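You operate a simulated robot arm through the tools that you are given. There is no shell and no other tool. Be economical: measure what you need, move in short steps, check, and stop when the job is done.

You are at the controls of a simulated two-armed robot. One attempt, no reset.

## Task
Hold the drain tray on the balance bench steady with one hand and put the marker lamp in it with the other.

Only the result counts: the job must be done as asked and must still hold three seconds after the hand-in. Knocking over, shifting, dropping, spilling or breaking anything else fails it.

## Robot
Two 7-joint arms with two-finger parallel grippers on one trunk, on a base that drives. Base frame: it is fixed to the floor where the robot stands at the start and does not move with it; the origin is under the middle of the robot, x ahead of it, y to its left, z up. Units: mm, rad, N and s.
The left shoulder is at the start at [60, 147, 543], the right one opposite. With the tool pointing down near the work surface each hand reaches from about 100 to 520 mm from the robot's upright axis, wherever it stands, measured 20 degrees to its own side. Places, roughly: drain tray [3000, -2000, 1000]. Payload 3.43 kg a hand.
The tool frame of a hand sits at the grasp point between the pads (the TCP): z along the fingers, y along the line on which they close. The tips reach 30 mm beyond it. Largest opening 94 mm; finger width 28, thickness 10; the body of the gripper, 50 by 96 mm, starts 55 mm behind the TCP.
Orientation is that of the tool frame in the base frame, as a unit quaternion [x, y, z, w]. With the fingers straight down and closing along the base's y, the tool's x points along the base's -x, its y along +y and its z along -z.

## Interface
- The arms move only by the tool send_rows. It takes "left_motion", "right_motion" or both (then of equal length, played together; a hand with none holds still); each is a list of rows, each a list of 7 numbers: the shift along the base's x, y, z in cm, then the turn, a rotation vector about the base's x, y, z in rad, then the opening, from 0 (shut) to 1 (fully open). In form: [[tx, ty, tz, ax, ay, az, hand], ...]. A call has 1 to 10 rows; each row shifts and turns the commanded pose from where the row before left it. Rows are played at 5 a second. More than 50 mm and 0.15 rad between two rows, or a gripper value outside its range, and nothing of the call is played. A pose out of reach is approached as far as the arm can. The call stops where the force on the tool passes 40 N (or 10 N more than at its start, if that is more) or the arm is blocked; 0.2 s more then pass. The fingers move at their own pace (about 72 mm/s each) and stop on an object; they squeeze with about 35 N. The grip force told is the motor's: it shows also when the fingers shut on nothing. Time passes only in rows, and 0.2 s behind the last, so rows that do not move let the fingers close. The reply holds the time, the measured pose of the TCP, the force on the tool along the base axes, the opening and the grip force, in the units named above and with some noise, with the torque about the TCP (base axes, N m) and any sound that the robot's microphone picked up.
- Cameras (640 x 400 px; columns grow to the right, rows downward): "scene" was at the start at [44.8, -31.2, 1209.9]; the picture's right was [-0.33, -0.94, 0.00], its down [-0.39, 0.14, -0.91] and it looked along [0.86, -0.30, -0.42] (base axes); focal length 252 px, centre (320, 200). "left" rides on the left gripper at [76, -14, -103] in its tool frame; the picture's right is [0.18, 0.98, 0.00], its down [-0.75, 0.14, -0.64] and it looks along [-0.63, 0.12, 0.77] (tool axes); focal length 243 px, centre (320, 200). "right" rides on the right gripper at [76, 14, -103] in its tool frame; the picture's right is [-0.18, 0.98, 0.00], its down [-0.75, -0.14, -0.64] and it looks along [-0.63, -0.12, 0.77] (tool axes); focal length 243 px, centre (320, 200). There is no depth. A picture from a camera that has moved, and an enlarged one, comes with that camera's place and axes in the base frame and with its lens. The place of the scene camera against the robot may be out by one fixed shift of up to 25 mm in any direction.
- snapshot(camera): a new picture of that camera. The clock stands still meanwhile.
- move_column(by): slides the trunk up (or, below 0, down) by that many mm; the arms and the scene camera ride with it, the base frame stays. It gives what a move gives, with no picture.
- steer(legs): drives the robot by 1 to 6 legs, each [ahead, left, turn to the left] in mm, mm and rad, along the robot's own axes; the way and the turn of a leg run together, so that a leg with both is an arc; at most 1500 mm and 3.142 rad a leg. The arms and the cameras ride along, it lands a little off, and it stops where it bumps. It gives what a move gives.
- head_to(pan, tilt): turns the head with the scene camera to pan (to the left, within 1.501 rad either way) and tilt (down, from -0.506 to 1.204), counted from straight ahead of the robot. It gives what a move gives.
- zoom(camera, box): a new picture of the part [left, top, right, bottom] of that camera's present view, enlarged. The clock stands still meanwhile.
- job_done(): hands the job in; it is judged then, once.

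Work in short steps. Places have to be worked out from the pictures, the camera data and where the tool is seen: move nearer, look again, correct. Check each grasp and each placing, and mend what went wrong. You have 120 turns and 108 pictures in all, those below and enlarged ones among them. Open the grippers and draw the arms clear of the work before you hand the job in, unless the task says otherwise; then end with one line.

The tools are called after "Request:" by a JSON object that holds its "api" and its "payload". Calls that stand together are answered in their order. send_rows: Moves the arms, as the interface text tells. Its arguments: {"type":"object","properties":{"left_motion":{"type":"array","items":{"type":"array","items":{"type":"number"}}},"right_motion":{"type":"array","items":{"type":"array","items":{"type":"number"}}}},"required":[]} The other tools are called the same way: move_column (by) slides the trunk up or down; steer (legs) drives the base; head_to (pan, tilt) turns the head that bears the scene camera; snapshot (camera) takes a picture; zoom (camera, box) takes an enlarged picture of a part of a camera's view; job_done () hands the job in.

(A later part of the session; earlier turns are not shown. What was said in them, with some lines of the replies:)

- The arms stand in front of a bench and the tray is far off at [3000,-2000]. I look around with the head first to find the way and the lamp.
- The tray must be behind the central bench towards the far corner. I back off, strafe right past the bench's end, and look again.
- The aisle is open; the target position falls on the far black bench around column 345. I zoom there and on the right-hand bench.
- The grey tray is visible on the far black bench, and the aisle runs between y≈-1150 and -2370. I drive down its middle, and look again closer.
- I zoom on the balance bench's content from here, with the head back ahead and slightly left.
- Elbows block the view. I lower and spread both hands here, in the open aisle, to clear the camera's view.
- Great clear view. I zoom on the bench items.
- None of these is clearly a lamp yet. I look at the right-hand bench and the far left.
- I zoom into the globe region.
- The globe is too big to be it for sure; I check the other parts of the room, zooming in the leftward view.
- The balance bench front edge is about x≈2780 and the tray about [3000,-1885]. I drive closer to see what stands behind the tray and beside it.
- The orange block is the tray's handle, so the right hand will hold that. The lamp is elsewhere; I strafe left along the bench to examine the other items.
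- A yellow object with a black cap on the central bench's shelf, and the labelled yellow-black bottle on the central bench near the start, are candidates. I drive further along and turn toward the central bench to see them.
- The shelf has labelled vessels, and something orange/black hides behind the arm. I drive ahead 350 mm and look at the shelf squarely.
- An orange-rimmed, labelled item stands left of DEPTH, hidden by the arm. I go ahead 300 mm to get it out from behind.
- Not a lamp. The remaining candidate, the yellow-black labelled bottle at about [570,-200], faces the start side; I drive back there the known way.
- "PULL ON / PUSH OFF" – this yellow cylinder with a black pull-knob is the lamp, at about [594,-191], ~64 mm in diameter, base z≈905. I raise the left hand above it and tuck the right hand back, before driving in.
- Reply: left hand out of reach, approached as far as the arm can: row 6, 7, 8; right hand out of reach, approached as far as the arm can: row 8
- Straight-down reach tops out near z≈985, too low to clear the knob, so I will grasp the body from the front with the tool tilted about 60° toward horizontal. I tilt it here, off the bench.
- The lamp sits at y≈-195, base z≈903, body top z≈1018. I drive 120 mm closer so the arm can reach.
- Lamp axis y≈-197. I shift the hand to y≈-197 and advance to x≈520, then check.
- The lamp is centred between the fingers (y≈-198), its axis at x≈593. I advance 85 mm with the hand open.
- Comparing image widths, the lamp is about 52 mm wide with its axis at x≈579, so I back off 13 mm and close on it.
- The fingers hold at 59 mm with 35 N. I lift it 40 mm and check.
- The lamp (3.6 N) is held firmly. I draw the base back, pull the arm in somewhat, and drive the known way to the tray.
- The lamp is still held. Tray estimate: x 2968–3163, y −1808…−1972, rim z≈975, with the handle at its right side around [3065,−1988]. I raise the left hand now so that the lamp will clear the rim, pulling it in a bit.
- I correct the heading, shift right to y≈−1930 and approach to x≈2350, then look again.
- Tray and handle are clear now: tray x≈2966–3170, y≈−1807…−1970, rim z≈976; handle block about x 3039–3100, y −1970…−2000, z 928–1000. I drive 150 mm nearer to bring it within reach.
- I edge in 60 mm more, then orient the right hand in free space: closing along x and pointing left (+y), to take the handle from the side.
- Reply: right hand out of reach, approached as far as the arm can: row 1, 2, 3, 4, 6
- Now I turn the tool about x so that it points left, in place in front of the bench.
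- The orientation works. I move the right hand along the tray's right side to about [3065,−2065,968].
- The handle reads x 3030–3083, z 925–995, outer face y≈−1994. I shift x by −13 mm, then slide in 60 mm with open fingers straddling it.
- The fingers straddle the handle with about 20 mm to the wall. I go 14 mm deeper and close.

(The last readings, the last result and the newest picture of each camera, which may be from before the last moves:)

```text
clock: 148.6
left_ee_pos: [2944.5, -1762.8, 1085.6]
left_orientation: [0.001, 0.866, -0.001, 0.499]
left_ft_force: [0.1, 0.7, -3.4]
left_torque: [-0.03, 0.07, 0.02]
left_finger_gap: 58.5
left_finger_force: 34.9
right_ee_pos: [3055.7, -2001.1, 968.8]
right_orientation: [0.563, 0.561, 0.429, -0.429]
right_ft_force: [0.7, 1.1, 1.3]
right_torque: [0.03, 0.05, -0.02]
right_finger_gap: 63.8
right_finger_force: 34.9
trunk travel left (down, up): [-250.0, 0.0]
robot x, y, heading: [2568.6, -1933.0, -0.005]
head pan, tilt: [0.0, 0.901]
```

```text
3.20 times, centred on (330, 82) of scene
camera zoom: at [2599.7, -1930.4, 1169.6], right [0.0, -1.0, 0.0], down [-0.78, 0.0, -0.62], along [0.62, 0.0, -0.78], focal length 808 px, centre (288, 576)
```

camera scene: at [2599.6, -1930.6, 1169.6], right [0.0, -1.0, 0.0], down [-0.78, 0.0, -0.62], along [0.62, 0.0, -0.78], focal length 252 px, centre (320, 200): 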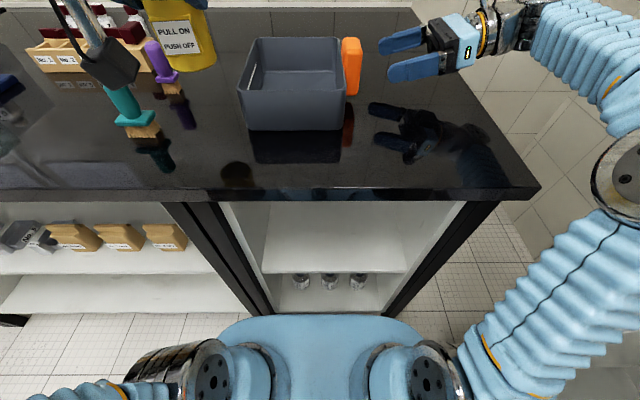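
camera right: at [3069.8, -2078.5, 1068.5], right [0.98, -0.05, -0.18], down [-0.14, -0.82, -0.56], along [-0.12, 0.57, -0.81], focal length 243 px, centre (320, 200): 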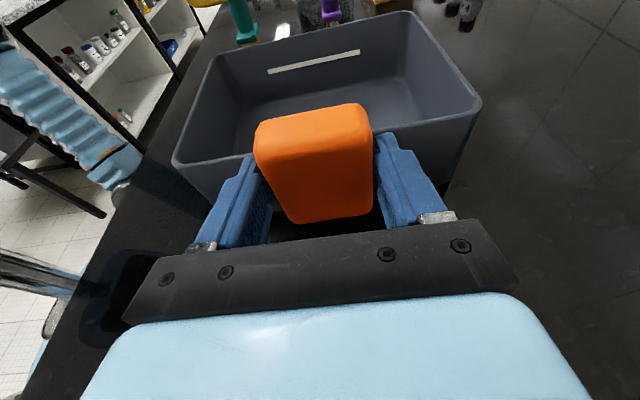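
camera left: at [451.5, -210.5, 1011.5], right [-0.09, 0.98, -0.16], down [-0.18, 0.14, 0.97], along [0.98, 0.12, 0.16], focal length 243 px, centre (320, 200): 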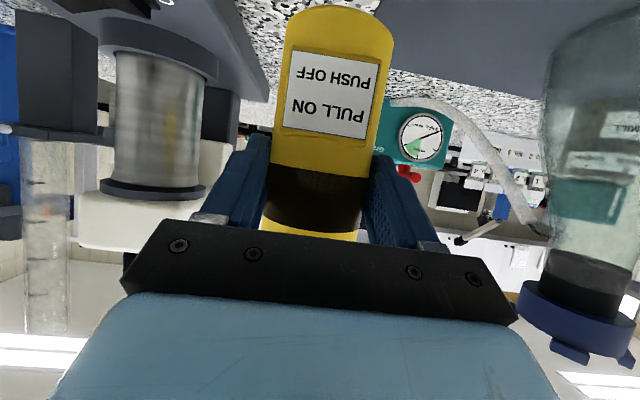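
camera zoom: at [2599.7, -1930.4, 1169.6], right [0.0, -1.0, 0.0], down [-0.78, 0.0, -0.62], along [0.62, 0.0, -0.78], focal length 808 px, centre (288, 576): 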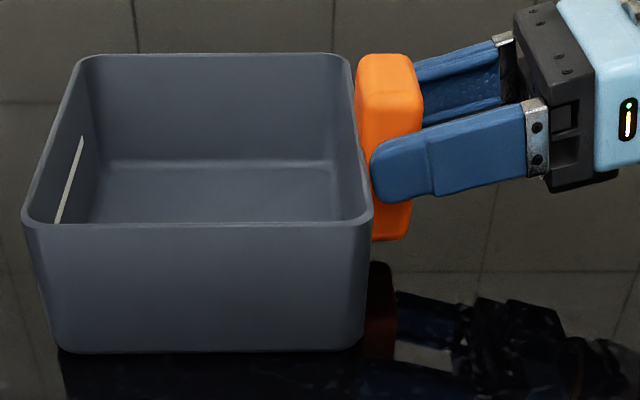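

The handle is held with 35 N and the tray hasn't moved. Now I bring the lamp, with its base well above the rim, in line in front of the tray (y≈−1878).

Request:
{"api": "send_rows", "payload": {"left_motion": [[0, -2.3, 0, 0, 0, 0, 0.2], [0, -2.3, 0, 0, 0, 0, 0.2], [0, -2.3, 0, 0, 0, 0, 0.2], [0, -2.3, 0, 0, 0, 0, 0.2], [0, -2.3, 0, 0, 0, 0, 0.2]], "right_motion": [[0, 0, 0, 0, 0, 0, 0.3], [0, 0, 0, 0, 0, 0, 0.3], [0, 0, 0, 0, 0, 0, 0.3], [0, 0, 0, 0, 0, 0, 0.3], [0, 0, 0, 0, 0, 0, 0.3]]}}

Request:
{"api": "snapshot", "payload": {"camera": "scene"}}

Request:
{"api": "snapshot", "payload": {"camera": "left"}}

Request:
{"api": "snapshot", "payload": {"camera": "right"}}

```text
clock: 149.8
left_ee_pos: [2944.7, -1877.8, 1086.8]
left_orientation: [0.001, 0.867, -0.002, 0.499]
left_ft_force: [-0.7, 0.2, -3.4]
left_torque: [0.03, 0.02, -0.01]
left_finger_gap: 58.8
left_finger_force: 34.4
right_ee_pos: [3054.4, -2001.5, 969.0]
right_orientation: [0.563, 0.562, 0.428, -0.429]
right_ft_force: [0.9, 0.1, 0.8]
right_torque: [0.2, -0.03, 0.02]
right_finger_gap: 63.7
right_finger_force: 35.2
trunk travel left (down, up): [-250.0, 0.0]
robot x, y, heading: [2569.4, -1932.0, -0.004]
head pan, tilt: [0.0, 0.901]
```

```text
37 pictures are left
camera scene: at [2599.6, -1930.5, 1169.6], right [0.0, -1.0, 0.0], down [-0.78, 0.0, -0.62], along [0.62, 0.0, -0.78], focal length 252 px, centre (320, 200)
```

scene: 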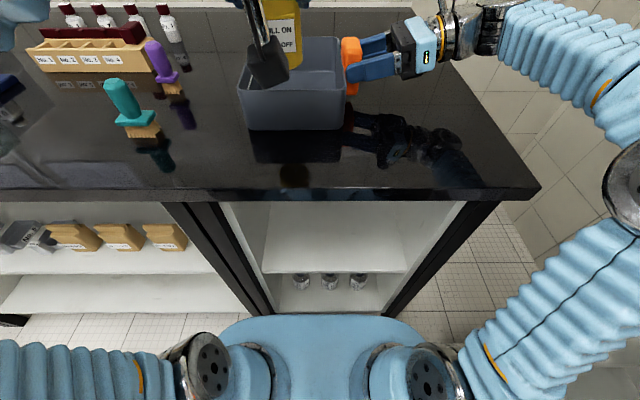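

```text
36 pictures are left
camera left: at [2817.8, -1890.5, 1072.0], right [-0.09, 0.98, -0.16], down [-0.18, 0.14, 0.97], along [0.98, 0.12, 0.16], focal length 243 px, centre (320, 200)
```

left: 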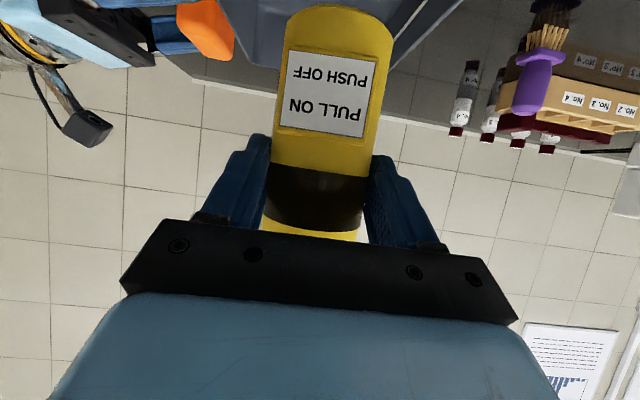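

```text
35 pictures are left
camera right: at [3069.8, -2078.7, 1068.5], right [0.98, -0.05, -0.18], down [-0.14, -0.82, -0.56], along [-0.12, 0.57, -0.81], focal length 243 px, centre (320, 200)
```

right: 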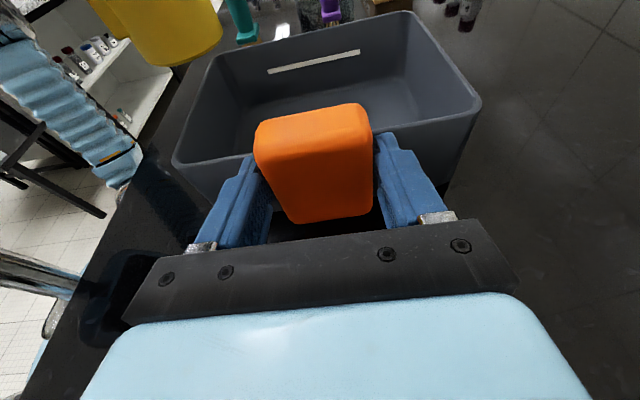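

The lamp is above the tray's front. I move it forward 70 mm, keeping height.

Request:
{"api": "send_rows", "payload": {"left_motion": [[2.4, 0, 0, 0, 0, 0, 0.2], [2.4, 0, 0, 0, 0, 0, 0.2], [2.4, 0, -0.4, 0, 0, 0, 0.2]], "right_motion": [[0, 0, 0, 0, 0, 0, 0.3], [0, 0, 0, 0, 0, 0, 0.3], [0, 0, 0, 0, 0, 0, 0.3]]}}

Request:
{"api": "snapshot", "payload": {"camera": "right"}}

Request:
{"api": "snapshot", "payload": {"camera": "scene"}}

```text
clock: 150.6
left_ee_pos: [3017.8, -1877.3, 1082.9]
left_orientation: [0.0, 0.867, -0.001, 0.498]
left_ft_force: [-0.1, -0.3, -3.8]
left_torque: [0.0, 0.07, 0.0]
left_finger_gap: 58.6
left_finger_force: 35.2
right_ee_pos: [3055.2, -2001.1, 969.2]
right_orientation: [0.563, 0.562, 0.428, -0.429]
right_ft_force: [1.6, -1.0, 3.0]
right_torque: [0.12, 0.06, 0.1]
right_finger_gap: 63.7
right_finger_force: 35.5
trunk travel left (down, up): [-250.0, 0.0]
robot x, y, heading: [2564.5, -1931.9, 0.006]
head pan, tilt: [0.0, 0.901]
```

```text
34 pictures are left
camera right: at [3069.8, -2078.7, 1068.5], right [0.98, -0.05, -0.18], down [-0.14, -0.82, -0.56], along [-0.12, 0.57, -0.81], focal length 243 px, centre (320, 200)
```

right: 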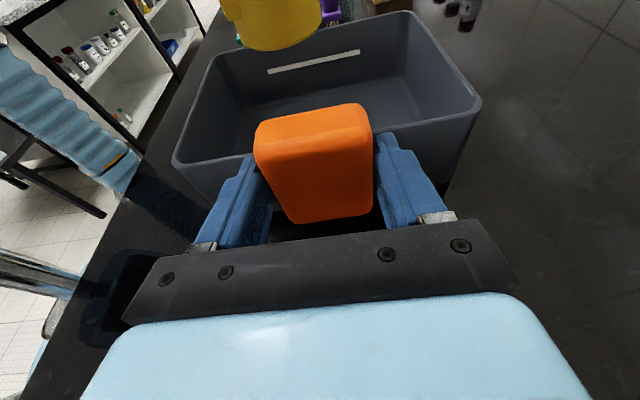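

```text
33 pictures are left
camera scene: at [2599.7, -1930.5, 1169.6], right [0.0, -1.0, 0.0], down [-0.78, 0.0, -0.62], along [0.62, 0.0, -0.78], focal length 252 px, centre (320, 200)
```

scene: 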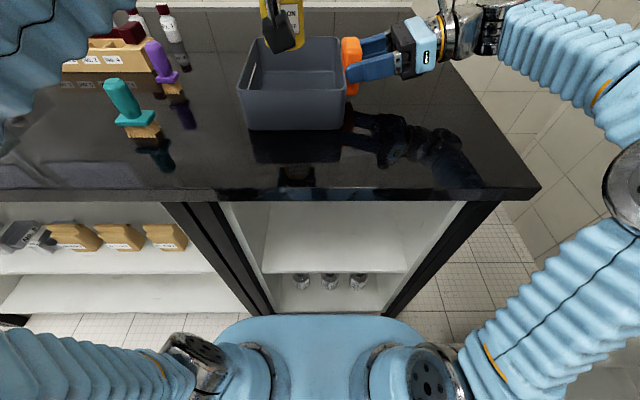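

Right camera shows the lamp inside the rim outline in front half. I move 32 mm further to the middle and lower to z≈1020.

Request:
{"api": "send_rows", "payload": {"left_motion": [[1.6, 0, -0.5, 0, 0, 0, 0.2], [1.6, 0, -0.8, 0, 0, 0, 0.2], [0, 0, -1.5, 0, 0, 0, 0.2], [0, 0, -1.7, 0, 0, 0, 0.2], [0, 0, -1.7, 0, 0, 0, 0.2]], "right_motion": [[0, 0, 0, 0, 0, 0, 0.3], [0, 0, 0, 0, 0, 0, 0.3], [0, 0, 0, 0, 0, 0, 0.3], [0, 0, 0, 0, 0, 0, 0.3], [0, 0, 0, 0, 0, 0, 0.3]]}}

Request:
{"api": "snapshot", "payload": {"camera": "right"}}

Request:
{"api": "zoom", "payload": {"camera": "scene", "box": [220, 0, 380, 130]}}

```text
clock: 151.8
left_ee_pos: [3046.4, -1877.9, 1018.7]
left_orientation: [0.001, 0.867, -0.001, 0.499]
left_ft_force: [0.0, 0.1, -3.8]
left_torque: [-0.05, 0.09, -0.01]
left_finger_gap: 58.7
left_finger_force: 35.1
right_ee_pos: [3053.8, -2001.1, 967.9]
right_orientation: [0.563, 0.562, 0.428, -0.429]
right_ft_force: [0.3, -0.1, 3.1]
right_torque: [-0.01, -0.04, 0.01]
right_finger_gap: 63.7
right_finger_force: 34.7
trunk travel left (down, up): [-250.0, 0.0]
robot x, y, heading: [2564.6, -1931.9, -0.001]
head pan, tilt: [0.0, 0.901]
```

```text
32 pictures are left
camera right: at [3069.8, -2078.7, 1068.5], right [0.98, -0.05, -0.18], down [-0.14, -0.82, -0.56], along [-0.12, 0.57, -0.81], focal length 243 px, centre (320, 200)
```

right: 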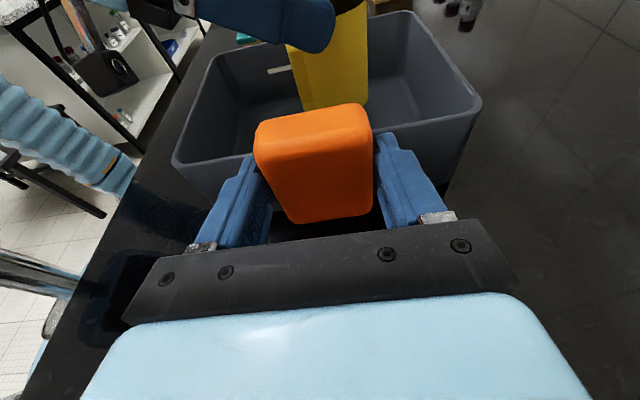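

```text
3.08 times, centred on (300, 65) of scene
camera zoom: at [2599.7, -1930.6, 1169.6], right [0.0, -1.0, 0.0], down [-0.78, 0.0, -0.62], along [0.62, 0.0, -0.78], focal length 777 px, centre (382, 615)
```

zoom: 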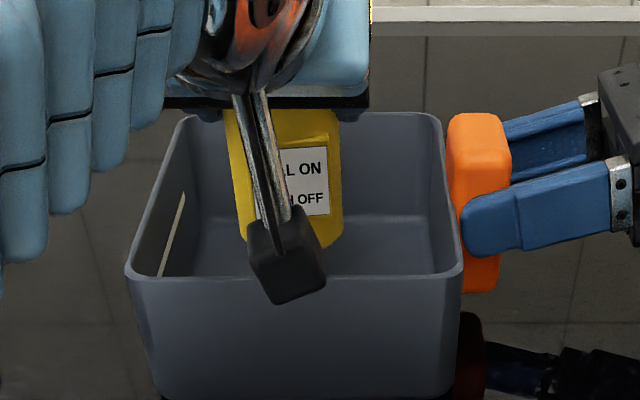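

The lamp is inside the tray and the camera housing stays in front of the wall. I lower by 15 mm and read the force.

Request:
{"api": "send_rows", "payload": {"left_motion": [[0, 0, -0.8, 0, 0, 0, 0.2], [0, 0, -0.7, 0, 0, 0, 0.2], [0, 0, 0, 0, 0, 0, 0.2]], "right_motion": [[0, 0, 0, 0, 0, 0, 0.3], [0, 0, 0, 0, 0, 0, 0.3], [0, 0, 0, 0, 0, 0, 0.3]]}}

Request:
{"api": "zoom", "payload": {"camera": "scene", "box": [220, 0, 380, 130]}}

Request:
{"api": "snapshot", "payload": {"camera": "left"}}

```text
clock: 152.6
left_ee_pos: [3048.1, -1879.4, 1005.5]
left_orientation: [0.001, 0.866, -0.002, 0.499]
left_ft_force: [-0.2, 0.3, -3.6]
left_torque: [0.01, 0.09, 0.0]
left_finger_gap: 58.7
left_finger_force: 34.9
right_ee_pos: [3054.4, -2001.5, 967.5]
right_orientation: [0.563, 0.562, 0.428, -0.429]
right_ft_force: [0.2, -0.3, 3.1]
right_torque: [-0.02, -0.01, 0.04]
right_finger_gap: 63.7
right_finger_force: 35.2
trunk travel left (down, up): [-250.0, 0.0]
robot x, y, heading: [2567.0, -1930.2, 0.002]
head pan, tilt: [0.0, 0.901]
```

```text
3.08 times, centred on (300, 65) of scene
camera zoom: at [2599.7, -1930.6, 1169.6], right [0.0, -1.0, 0.0], down [-0.78, 0.0, -0.62], along [0.62, 0.0, -0.78], focal length 777 px, centre (382, 615)
```

zoom: 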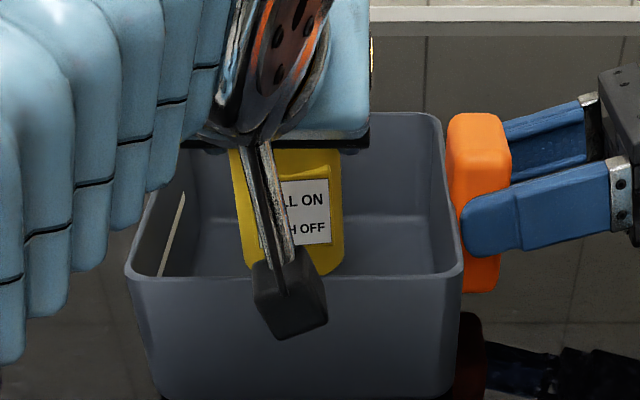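

```text
29 pictures are left
camera left: at [2920.4, -1891.6, 989.8], right [-0.09, 0.98, -0.16], down [-0.18, 0.14, 0.97], along [0.98, 0.12, 0.16], focal length 243 px, centre (320, 200)
```

left: 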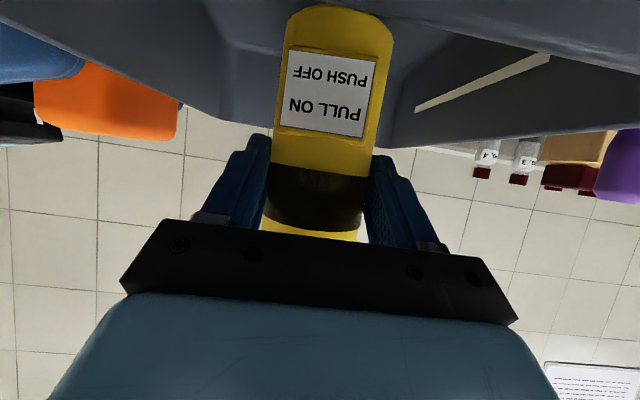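

No contact yet; I continue in 4–5 mm steps.

Request:
{"api": "send_rows", "payload": {"left_motion": [[0, 0, -0.4, 0, 0, 0, 0.2], [0, 0, -0.4, 0, 0, 0, 0.2]], "right_motion": [[0, 0, 0, 0, 0, 0, 0.3], [0, 0, 0, 0, 0, 0, 0.3]]}}

Request:
{"api": "send_rows", "payload": {"left_motion": [[0, 0, -0.3, 0, 0, 0, 0.2], [0, 0, 0, 0, 0, 0, 0.2]], "right_motion": [[0, 0, 0, 0, 0, 0, 0.3], [0, 0, 0, 0, 0, 0, 0.3]]}}

```text
clock: 153.2
left_ee_pos: [3048.1, -1877.7, 997.5]
left_orientation: [0.002, 0.866, -0.002, 0.499]
left_ft_force: [1.3, -0.1, -3.7]
left_torque: [-0.01, 0.07, 0.03]
left_finger_gap: 58.6
left_finger_force: 34.7
right_ee_pos: [3053.9, -2001.0, 968.7]
right_orientation: [0.563, 0.563, 0.427, -0.429]
right_ft_force: [0.3, 0.5, 3.2]
right_torque: [0.01, -0.01, 0.02]
right_finger_gap: 63.6
right_finger_force: 34.7
trunk travel left (down, up): [-250.0, 0.0]
robot x, y, heading: [2562.4, -1929.9, -0.003]
head pan, tilt: [0.0, 0.901]
```

```text
clock: 153.8
left_ee_pos: [3048.8, -1879.7, 995.0]
left_orientation: [0.001, 0.867, -0.001, 0.499]
left_ft_force: [0.3, -0.2, -3.1]
left_torque: [0.02, 0.09, 0.01]
left_finger_gap: 58.3
left_finger_force: 34.9
right_ee_pos: [3055.2, -2001.7, 968.5]
right_orientation: [0.563, 0.563, 0.427, -0.429]
right_ft_force: [0.5, -0.2, 3.0]
right_torque: [-0.02, -0.02, 0.03]
right_finger_gap: 63.6
right_finger_force: 35.1
trunk travel left (down, up): [-250.0, 0.0]
robot x, y, heading: [2566.5, -1932.4, 0.003]
head pan, tilt: [0.0, 0.901]
```

Still no contact; down in further 3 mm steps, reading force each time.

Request:
{"api": "send_rows", "payload": {"left_motion": [[0, 0, -0.3, 0, 0, 0, 0.2]], "right_motion": [[0, 0, 0, 0, 0, 0, 0.3]]}}

Request:
{"api": "send_rows", "payload": {"left_motion": [[0, 0, -0.3, 0, 0, 0, 0.2]], "right_motion": [[0, 0, 0, 0, 0, 0, 0.3]]}}

Request:
{"api": "zoom", "payload": {"camera": "scene", "box": [220, 0, 380, 130]}}

```text
clock: 154.2
left_ee_pos: [3048.9, -1877.7, 991.7]
left_orientation: [0.001, 0.867, -0.001, 0.498]
left_ft_force: [-0.1, -0.1, -4.2]
left_torque: [-0.01, 0.03, -0.02]
left_finger_gap: 58.8
left_finger_force: 34.7
right_ee_pos: [3055.1, -2001.3, 967.5]
right_orientation: [0.562, 0.563, 0.428, -0.43]
right_ft_force: [0.3, 0.6, 2.3]
right_torque: [0.02, -0.04, 0.01]
right_finger_gap: 63.8
right_finger_force: 35.0
trunk travel left (down, up): [-250.0, 0.0]
robot x, y, heading: [2565.9, -1933.3, -0.005]
head pan, tilt: [0.0, 0.901]
```

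```text
clock: 154.6
left_ee_pos: [3049.6, -1879.2, 988.4]
left_orientation: [0.001, 0.866, -0.002, 0.5]
left_ft_force: [-1.7, 0.4, 5.0]
left_torque: [0.28, 0.15, 0.05]
left_finger_gap: 58.6
left_finger_force: 34.8
right_ee_pos: [3054.2, -2001.5, 968.8]
right_orientation: [0.563, 0.562, 0.428, -0.429]
right_ft_force: [1.2, 0.5, 0.2]
right_torque: [0.24, -0.06, -0.02]
right_finger_gap: 63.7
right_finger_force: 34.9
trunk travel left (down, up): [-250.0, 0.0]
robot x, y, heading: [2568.8, -1927.3, -0.001]
head pan, tilt: [0.0, 0.901]
```

```text
3.08 times, centred on (300, 65) of scene
camera zoom: at [2599.4, -1930.6, 1169.8], right [0.0, -1.0, 0.0], down [-0.78, 0.0, -0.62], along [0.62, 0.0, -0.78], focal length 777 px, centre (382, 615)
```

zoom: 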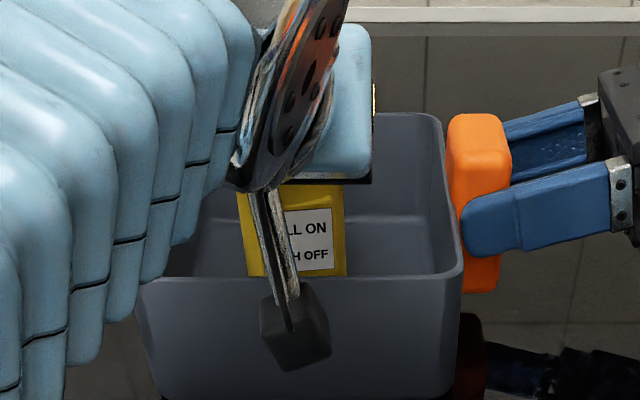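

Contact: +5 N, lamp on the tray floor. I open the left fingers gently while the right keeps holding.

Request:
{"api": "send_rows", "payload": {"left_motion": [[0, 0, 0, 0, 0, 0, 0.66], [0, 0, 0, 0, 0, 0, 0.72], [0, 0, 0, 0, 0, 0, 0.8], [0, 0, 0, 0, 0, 0, 0.85], [0, 0, 0, 0, 0, 0, 0.85]], "right_motion": [[0, 0, 0, 0, 0, 0, 0.3], [0, 0, 0, 0, 0, 0, 0.3], [0, 0, 0, 0, 0, 0, 0.3], [0, 0, 0, 0, 0, 0, 0.3], [0, 0, 0, 0, 0, 0, 0.3]]}}

Request:
{"api": "snapshot", "payload": {"camera": "left"}}

Request:
{"api": "snapshot", "payload": {"camera": "right"}}

```text
clock: 155.8
left_ee_pos: [3049.1, -1879.8, 987.9]
left_orientation: [0.001, 0.866, -0.002, 0.5]
left_ft_force: [0.2, 0.5, 0.0]
left_torque: [0.02, -0.04, 0.0]
left_finger_gap: 79.9
left_finger_force: 0.1
right_ee_pos: [3054.2, -2001.7, 968.1]
right_orientation: [0.563, 0.562, 0.428, -0.429]
right_ft_force: [0.4, 0.3, 1.4]
right_torque: [-0.01, 0.0, -0.02]
right_finger_gap: 63.6
right_finger_force: 35.0
trunk travel left (down, up): [-250.0, 0.0]
robot x, y, heading: [2567.2, -1930.6, -0.004]
head pan, tilt: [0.0, 0.901]
```

```text
27 pictures are left
camera left: at [2921.8, -1892.4, 973.2], right [-0.09, 0.98, -0.16], down [-0.18, 0.14, 0.97], along [0.98, 0.12, 0.16], focal length 243 px, centre (320, 200)
```

left: 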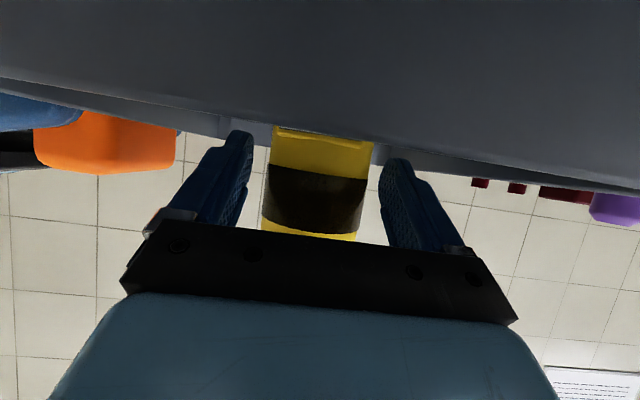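

```text
26 pictures are left
camera right: at [3069.7, -2078.7, 1068.4], right [0.98, -0.05, -0.18], down [-0.14, -0.82, -0.56], along [-0.12, 0.57, -0.81], focal length 243 px, centre (320, 200)
```

right: 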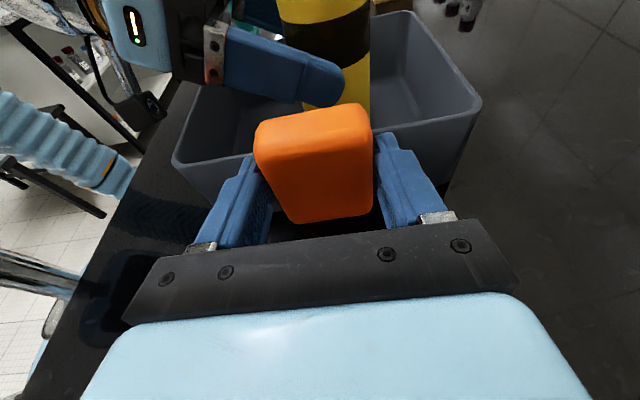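

The lamp stands free between the fingers. I withdraw the left hand back and up along its axis.

Request:
{"api": "send_rows", "payload": {"left_motion": [[-1.5, 0, 0.9, 0, 0, 0, 0.85], [-2.0, 0, 1.2, 0, 0, 0, 0.85], [-2.6, 0, 1.5, 0, 0, 0, 0.85], [-2.6, 0, 1.5, 0, 0, 0, 0.85], [-2.6, 0, 1.5, 0, 0, 0, 0.85], [-4, 0, 0.5, 0, 0, 0, 0.85], [-4, 0, 0, 0, 0, 0, 0.85]], "right_motion": [[0, 0, 0, 0, 0, 0, 0.3], [0, 0, 0, 0, 0, 0, 0.3], [0, 0, 0, 0, 0, 0, 0.3], [0, 0, 0, 0, 0, 0, 0.3], [0, 0, 0, 0, 0, 0, 0.3], [0, 0, 0, 0, 0, 0, 0.3], [0, 0, 0, 0, 0, 0, 0.3]]}}

Request:
{"api": "zoom", "payload": {"camera": "scene", "box": [200, 0, 440, 150]}}

Request:
{"api": "snapshot", "payload": {"camera": "right"}}

```text
clock: 157.4
left_ee_pos: [2859.0, -1873.7, 1052.6]
left_orientation: [-0.004, 0.872, -0.003, 0.49]
left_ft_force: [-0.5, 0.1, -0.5]
left_torque: [0.0, 0.0, 0.03]
left_finger_gap: 80.1
left_finger_force: 0.0
right_ee_pos: [3054.6, -2000.7, 967.7]
right_orientation: [0.563, 0.562, 0.428, -0.429]
right_ft_force: [-1.9, -0.4, 0.9]
right_torque: [-0.23, -0.05, -0.09]
right_finger_gap: 63.8
right_finger_force: 34.7
trunk travel left (down, up): [-250.0, 0.0]
robot x, y, heading: [2561.8, -1928.0, -0.005]
head pan, tilt: [0.0, 0.901]
```

```text
2.67 times, centred on (320, 75) of scene
camera zoom: at [2594.8, -1921.0, 1164.3], right [0.13, -0.99, 0.0], down [-0.82, -0.11, -0.56], along [0.56, 0.08, -0.83], focal length 674 px, centre (320, 533)
```

zoom: 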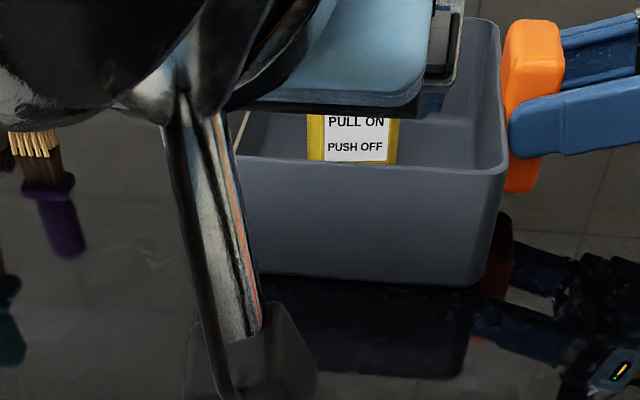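

```text
24 pictures are left
camera right: at [3069.7, -2078.8, 1068.4], right [0.98, -0.05, -0.18], down [-0.14, -0.82, -0.56], along [-0.12, 0.57, -0.81], focal length 243 px, centre (320, 200)
```

right: 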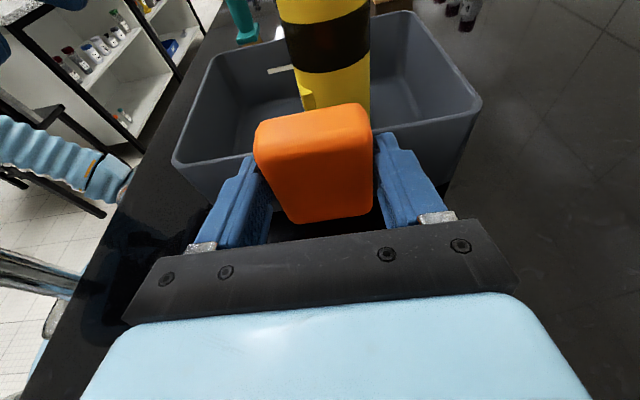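

The lamp stands in the tray. The left wrist has nudged the robot's own head camera on retreat, so I move the left arm forward a bit and to the left, away from it.

Request:
{"api": "send_rows", "payload": {"left_motion": [[1, 1.5, -0.5, 0, 0, 0, 0.85], [0.5, 3, -0.5, 0, 0, 0, 0.85], [0, 3, -0.5, 0, 0, 0, 0.85], [0, 3, 0, 0, 0, 0, 0.85]], "right_motion": [[0, 0, 0, 0, 0, 0, 0.3], [0, 0, 0, 0, 0, 0, 0.3], [0, 0, 0, 0, 0, 0, 0.3], [0, 0, 0, 0, 0, 0, 0.3]]}}

Request:
{"api": "snapshot", "payload": {"camera": "scene"}}

```text
clock: 158.4
left_ee_pos: [2871.0, -1774.8, 1042.7]
left_orientation: [0.0, 0.866, 0.0, 0.499]
left_ft_force: [0.7, -0.3, -0.9]
left_torque: [0.01, 0.01, 0.01]
left_finger_gap: 79.9
left_finger_force: 0.1
right_ee_pos: [3053.9, -2000.8, 967.7]
right_orientation: [0.563, 0.562, 0.428, -0.429]
right_ft_force: [-0.1, 1.5, -0.2]
right_torque: [-0.16, -0.05, -0.05]
right_finger_gap: 63.7
right_finger_force: 34.4
trunk travel left (down, up): [-250.0, 0.0]
robot x, y, heading: [2564.6, -1932.1, -0.002]
head pan, tilt: [0.0, 0.901]
```

```text
23 pictures are left
camera scene: at [2599.7, -1930.6, 1169.6], right [0.0, -1.0, 0.0], down [-0.78, 0.0, -0.62], along [0.62, 0.0, -0.78], focal length 252 px, centre (320, 200)
```

scene: 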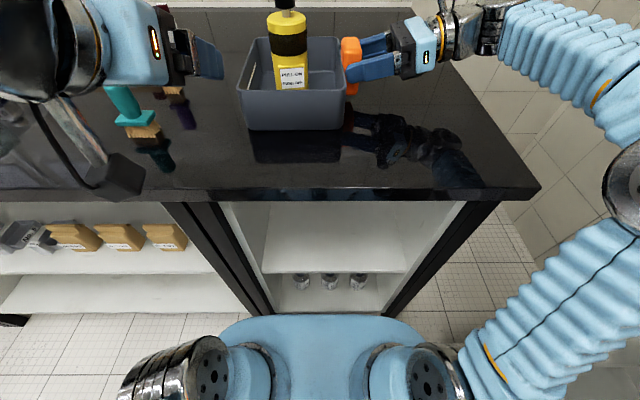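

The lamp stands upright in the tray. Now I release the handle gently and withdraw the right hand straight out to the right.

Request:
{"api": "send_rows", "payload": {"right_motion": [[0, 0, 0, 0, 0, 0, 0.75], [0, 0, 0, 0, 0, 0, 0.85], [0, 0, 0, 0, 0, 0, 0.95], [0, 0, 0, 0, 0, 0, 0.95], [0, -1, 0, 0, 0, 0, 0.95], [0, -2, 0, 0, 0, 0, 0.95], [0, -3, 0, 0, 0, 0, 0.95]]}}

Request:
{"api": "snapshot", "payload": {"camera": "right"}}

Request:
{"api": "zoom", "payload": {"camera": "scene", "box": [200, 0, 440, 150]}}

```text
clock: 160.0
left_ee_pos: [2871.4, -1776.2, 1042.9]
left_orientation: [0.001, 0.867, -0.001, 0.499]
left_ft_force: [0.0, -0.2, 0.4]
left_torque: [0.01, -0.02, -0.03]
left_finger_gap: 79.9
left_finger_force: 0.1
right_ee_pos: [3053.7, -2063.3, 967.8]
right_orientation: [0.563, 0.563, 0.428, -0.429]
right_ft_force: [0.2, -0.1, 0.3]
right_torque: [0.02, 0.0, -0.01]
right_finger_gap: 89.4
right_finger_force: 0.0
trunk travel left (down, up): [-250.0, 0.0]
robot x, y, heading: [2565.2, -1928.3, 0.003]
head pan, tilt: [0.0, 0.901]
```

```text
22 pictures are left
camera right: at [3069.3, -2140.5, 1068.6], right [0.98, -0.05, -0.18], down [-0.14, -0.82, -0.56], along [-0.12, 0.57, -0.81], focal length 243 px, centre (320, 200)
```

right: 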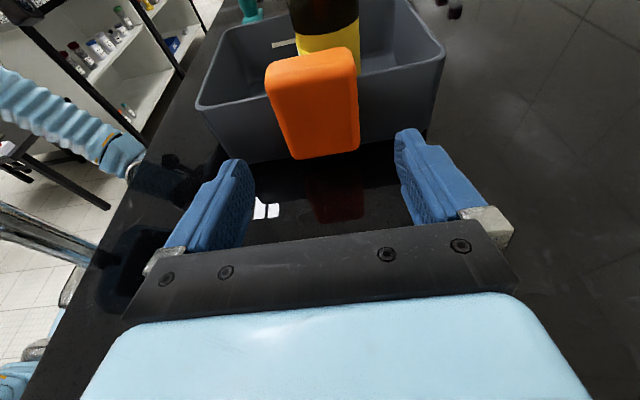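

```text
2.67 times, centred on (320, 75) of scene
camera zoom: at [2599.6, -1930.5, 1169.6], right [0.0, -1.0, 0.0], down [-0.78, 0.0, -0.62], along [0.62, 0.0, -0.78], focal length 674 px, centre (320, 533)
```

zoom: 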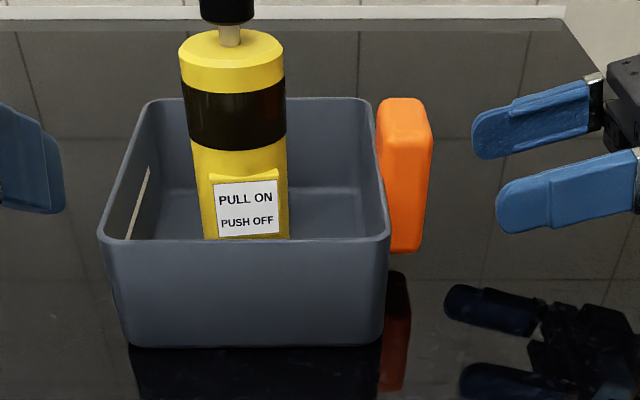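

The tray and lamp stand freely. I retrace the right hand's path off the bench, then back the base away.

Request:
{"api": "send_rows", "payload": {"right_motion": [[-4, -0.5, 0, 0, 0, 0, 1], [-4, -0.5, 0, 0, 0, 0, 1], [-4, -0.5, 0, 0, 0, 0, 1], [-4, -0.5, 0, 0, 0, 0, 1], [-4, -0.5, 0, 0, 0, 0, 1], [-4, -0.5, 0, 0, 0, 0, 1], [-4, 0, 0, 0, 0, 0, 1], [-3, 0, 0, 0, 0, 0, 1]]}}

Request:
{"api": "steer", "payload": {"legs": [[-250, 0, 0]]}}

Request:
{"api": "head_to", "payload": {"pan": 0.0, "tilt": 0.55}}

Request:
{"api": "snapshot", "payload": {"camera": "scene"}}

```text
clock: 161.8
left_ee_pos: [2871.7, -1775.8, 1044.0]
left_orientation: [0.001, 0.867, -0.001, 0.498]
left_ft_force: [1.0, -0.3, 0.1]
left_torque: [-0.03, 0.02, 0.04]
left_finger_gap: 79.9
left_finger_force: 0.0
right_ee_pos: [2743.5, -2092.5, 968.2]
right_orientation: [0.563, 0.562, 0.427, -0.429]
right_ft_force: [0.8, -0.1, 1.0]
right_torque: [-0.02, -0.01, 0.0]
right_finger_gap: 94.0
right_finger_force: 0.1
trunk travel left (down, up): [-250.0, 0.0]
robot x, y, heading: [2564.1, -1932.7, -0.003]
head pan, tilt: [0.0, 0.901]
```

```text
clock: 163.7
left_ee_pos: [2617.8, -1774.1, 1042.1]
left_orientation: [0.001, 0.866, -0.002, 0.5]
left_ft_force: [0.6, 0.1, 0.1]
left_torque: [0.01, 0.02, 0.01]
left_finger_gap: 79.7
left_finger_force: 0.0
right_ee_pos: [2491.7, -2093.1, 969.3]
right_orientation: [0.562, 0.563, 0.427, -0.43]
right_ft_force: [-0.4, -0.4, 0.1]
right_torque: [-0.01, 0.04, 0.0]
right_finger_gap: 93.7
right_finger_force: 0.1
trunk travel left (down, up): [-250.0, 0.0]
robot x, y, heading: [2313.6, -1929.4, 0.001]
head pan, tilt: [0.0, 0.901]
```

```text
clock: 164.5
left_ee_pos: [2617.9, -1774.1, 1042.1]
left_orientation: [-0.001, 0.866, 0.0, 0.499]
left_ft_force: [0.4, -0.5, -0.5]
left_torque: [0.01, -0.05, 0.01]
left_finger_gap: 79.8
left_finger_force: 0.0
right_ee_pos: [2491.1, -2092.4, 968.9]
right_orientation: [0.562, 0.563, 0.427, -0.43]
right_ft_force: [-0.4, 0.2, 0.0]
right_torque: [0.03, -0.02, -0.04]
right_finger_gap: 94.1
right_finger_force: 0.0
trunk travel left (down, up): [-250.0, 0.0]
robot x, y, heading: [2314.9, -1932.7, 0.001]
head pan, tilt: [0.0, 0.55]
```

```text
20 pictures are left
camera scene: at [2361.0, -1930.3, 1198.8], right [0.0, -1.0, 0.0], down [-0.52, 0.0, -0.85], along [0.85, 0.0, -0.52], focal length 252 px, centre (320, 200)
```

scene: 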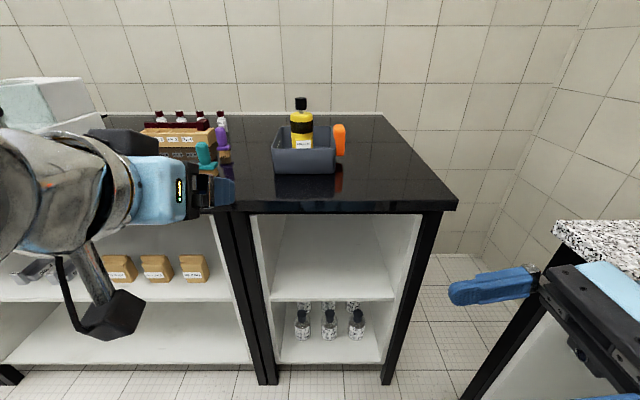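

The lamp stands upright in the tray, the tray hasn't shifted, and both hands are open and clear. I hand the job in.

Request:
{"api": "job_done", "payload": {}}

```text
The job is handed in.
```

The marker lamp is standing upright in the drain tray on the balance bench; the right hand held the tray by its handle while the left hand set the lamp in, and both hands are now open and clear.
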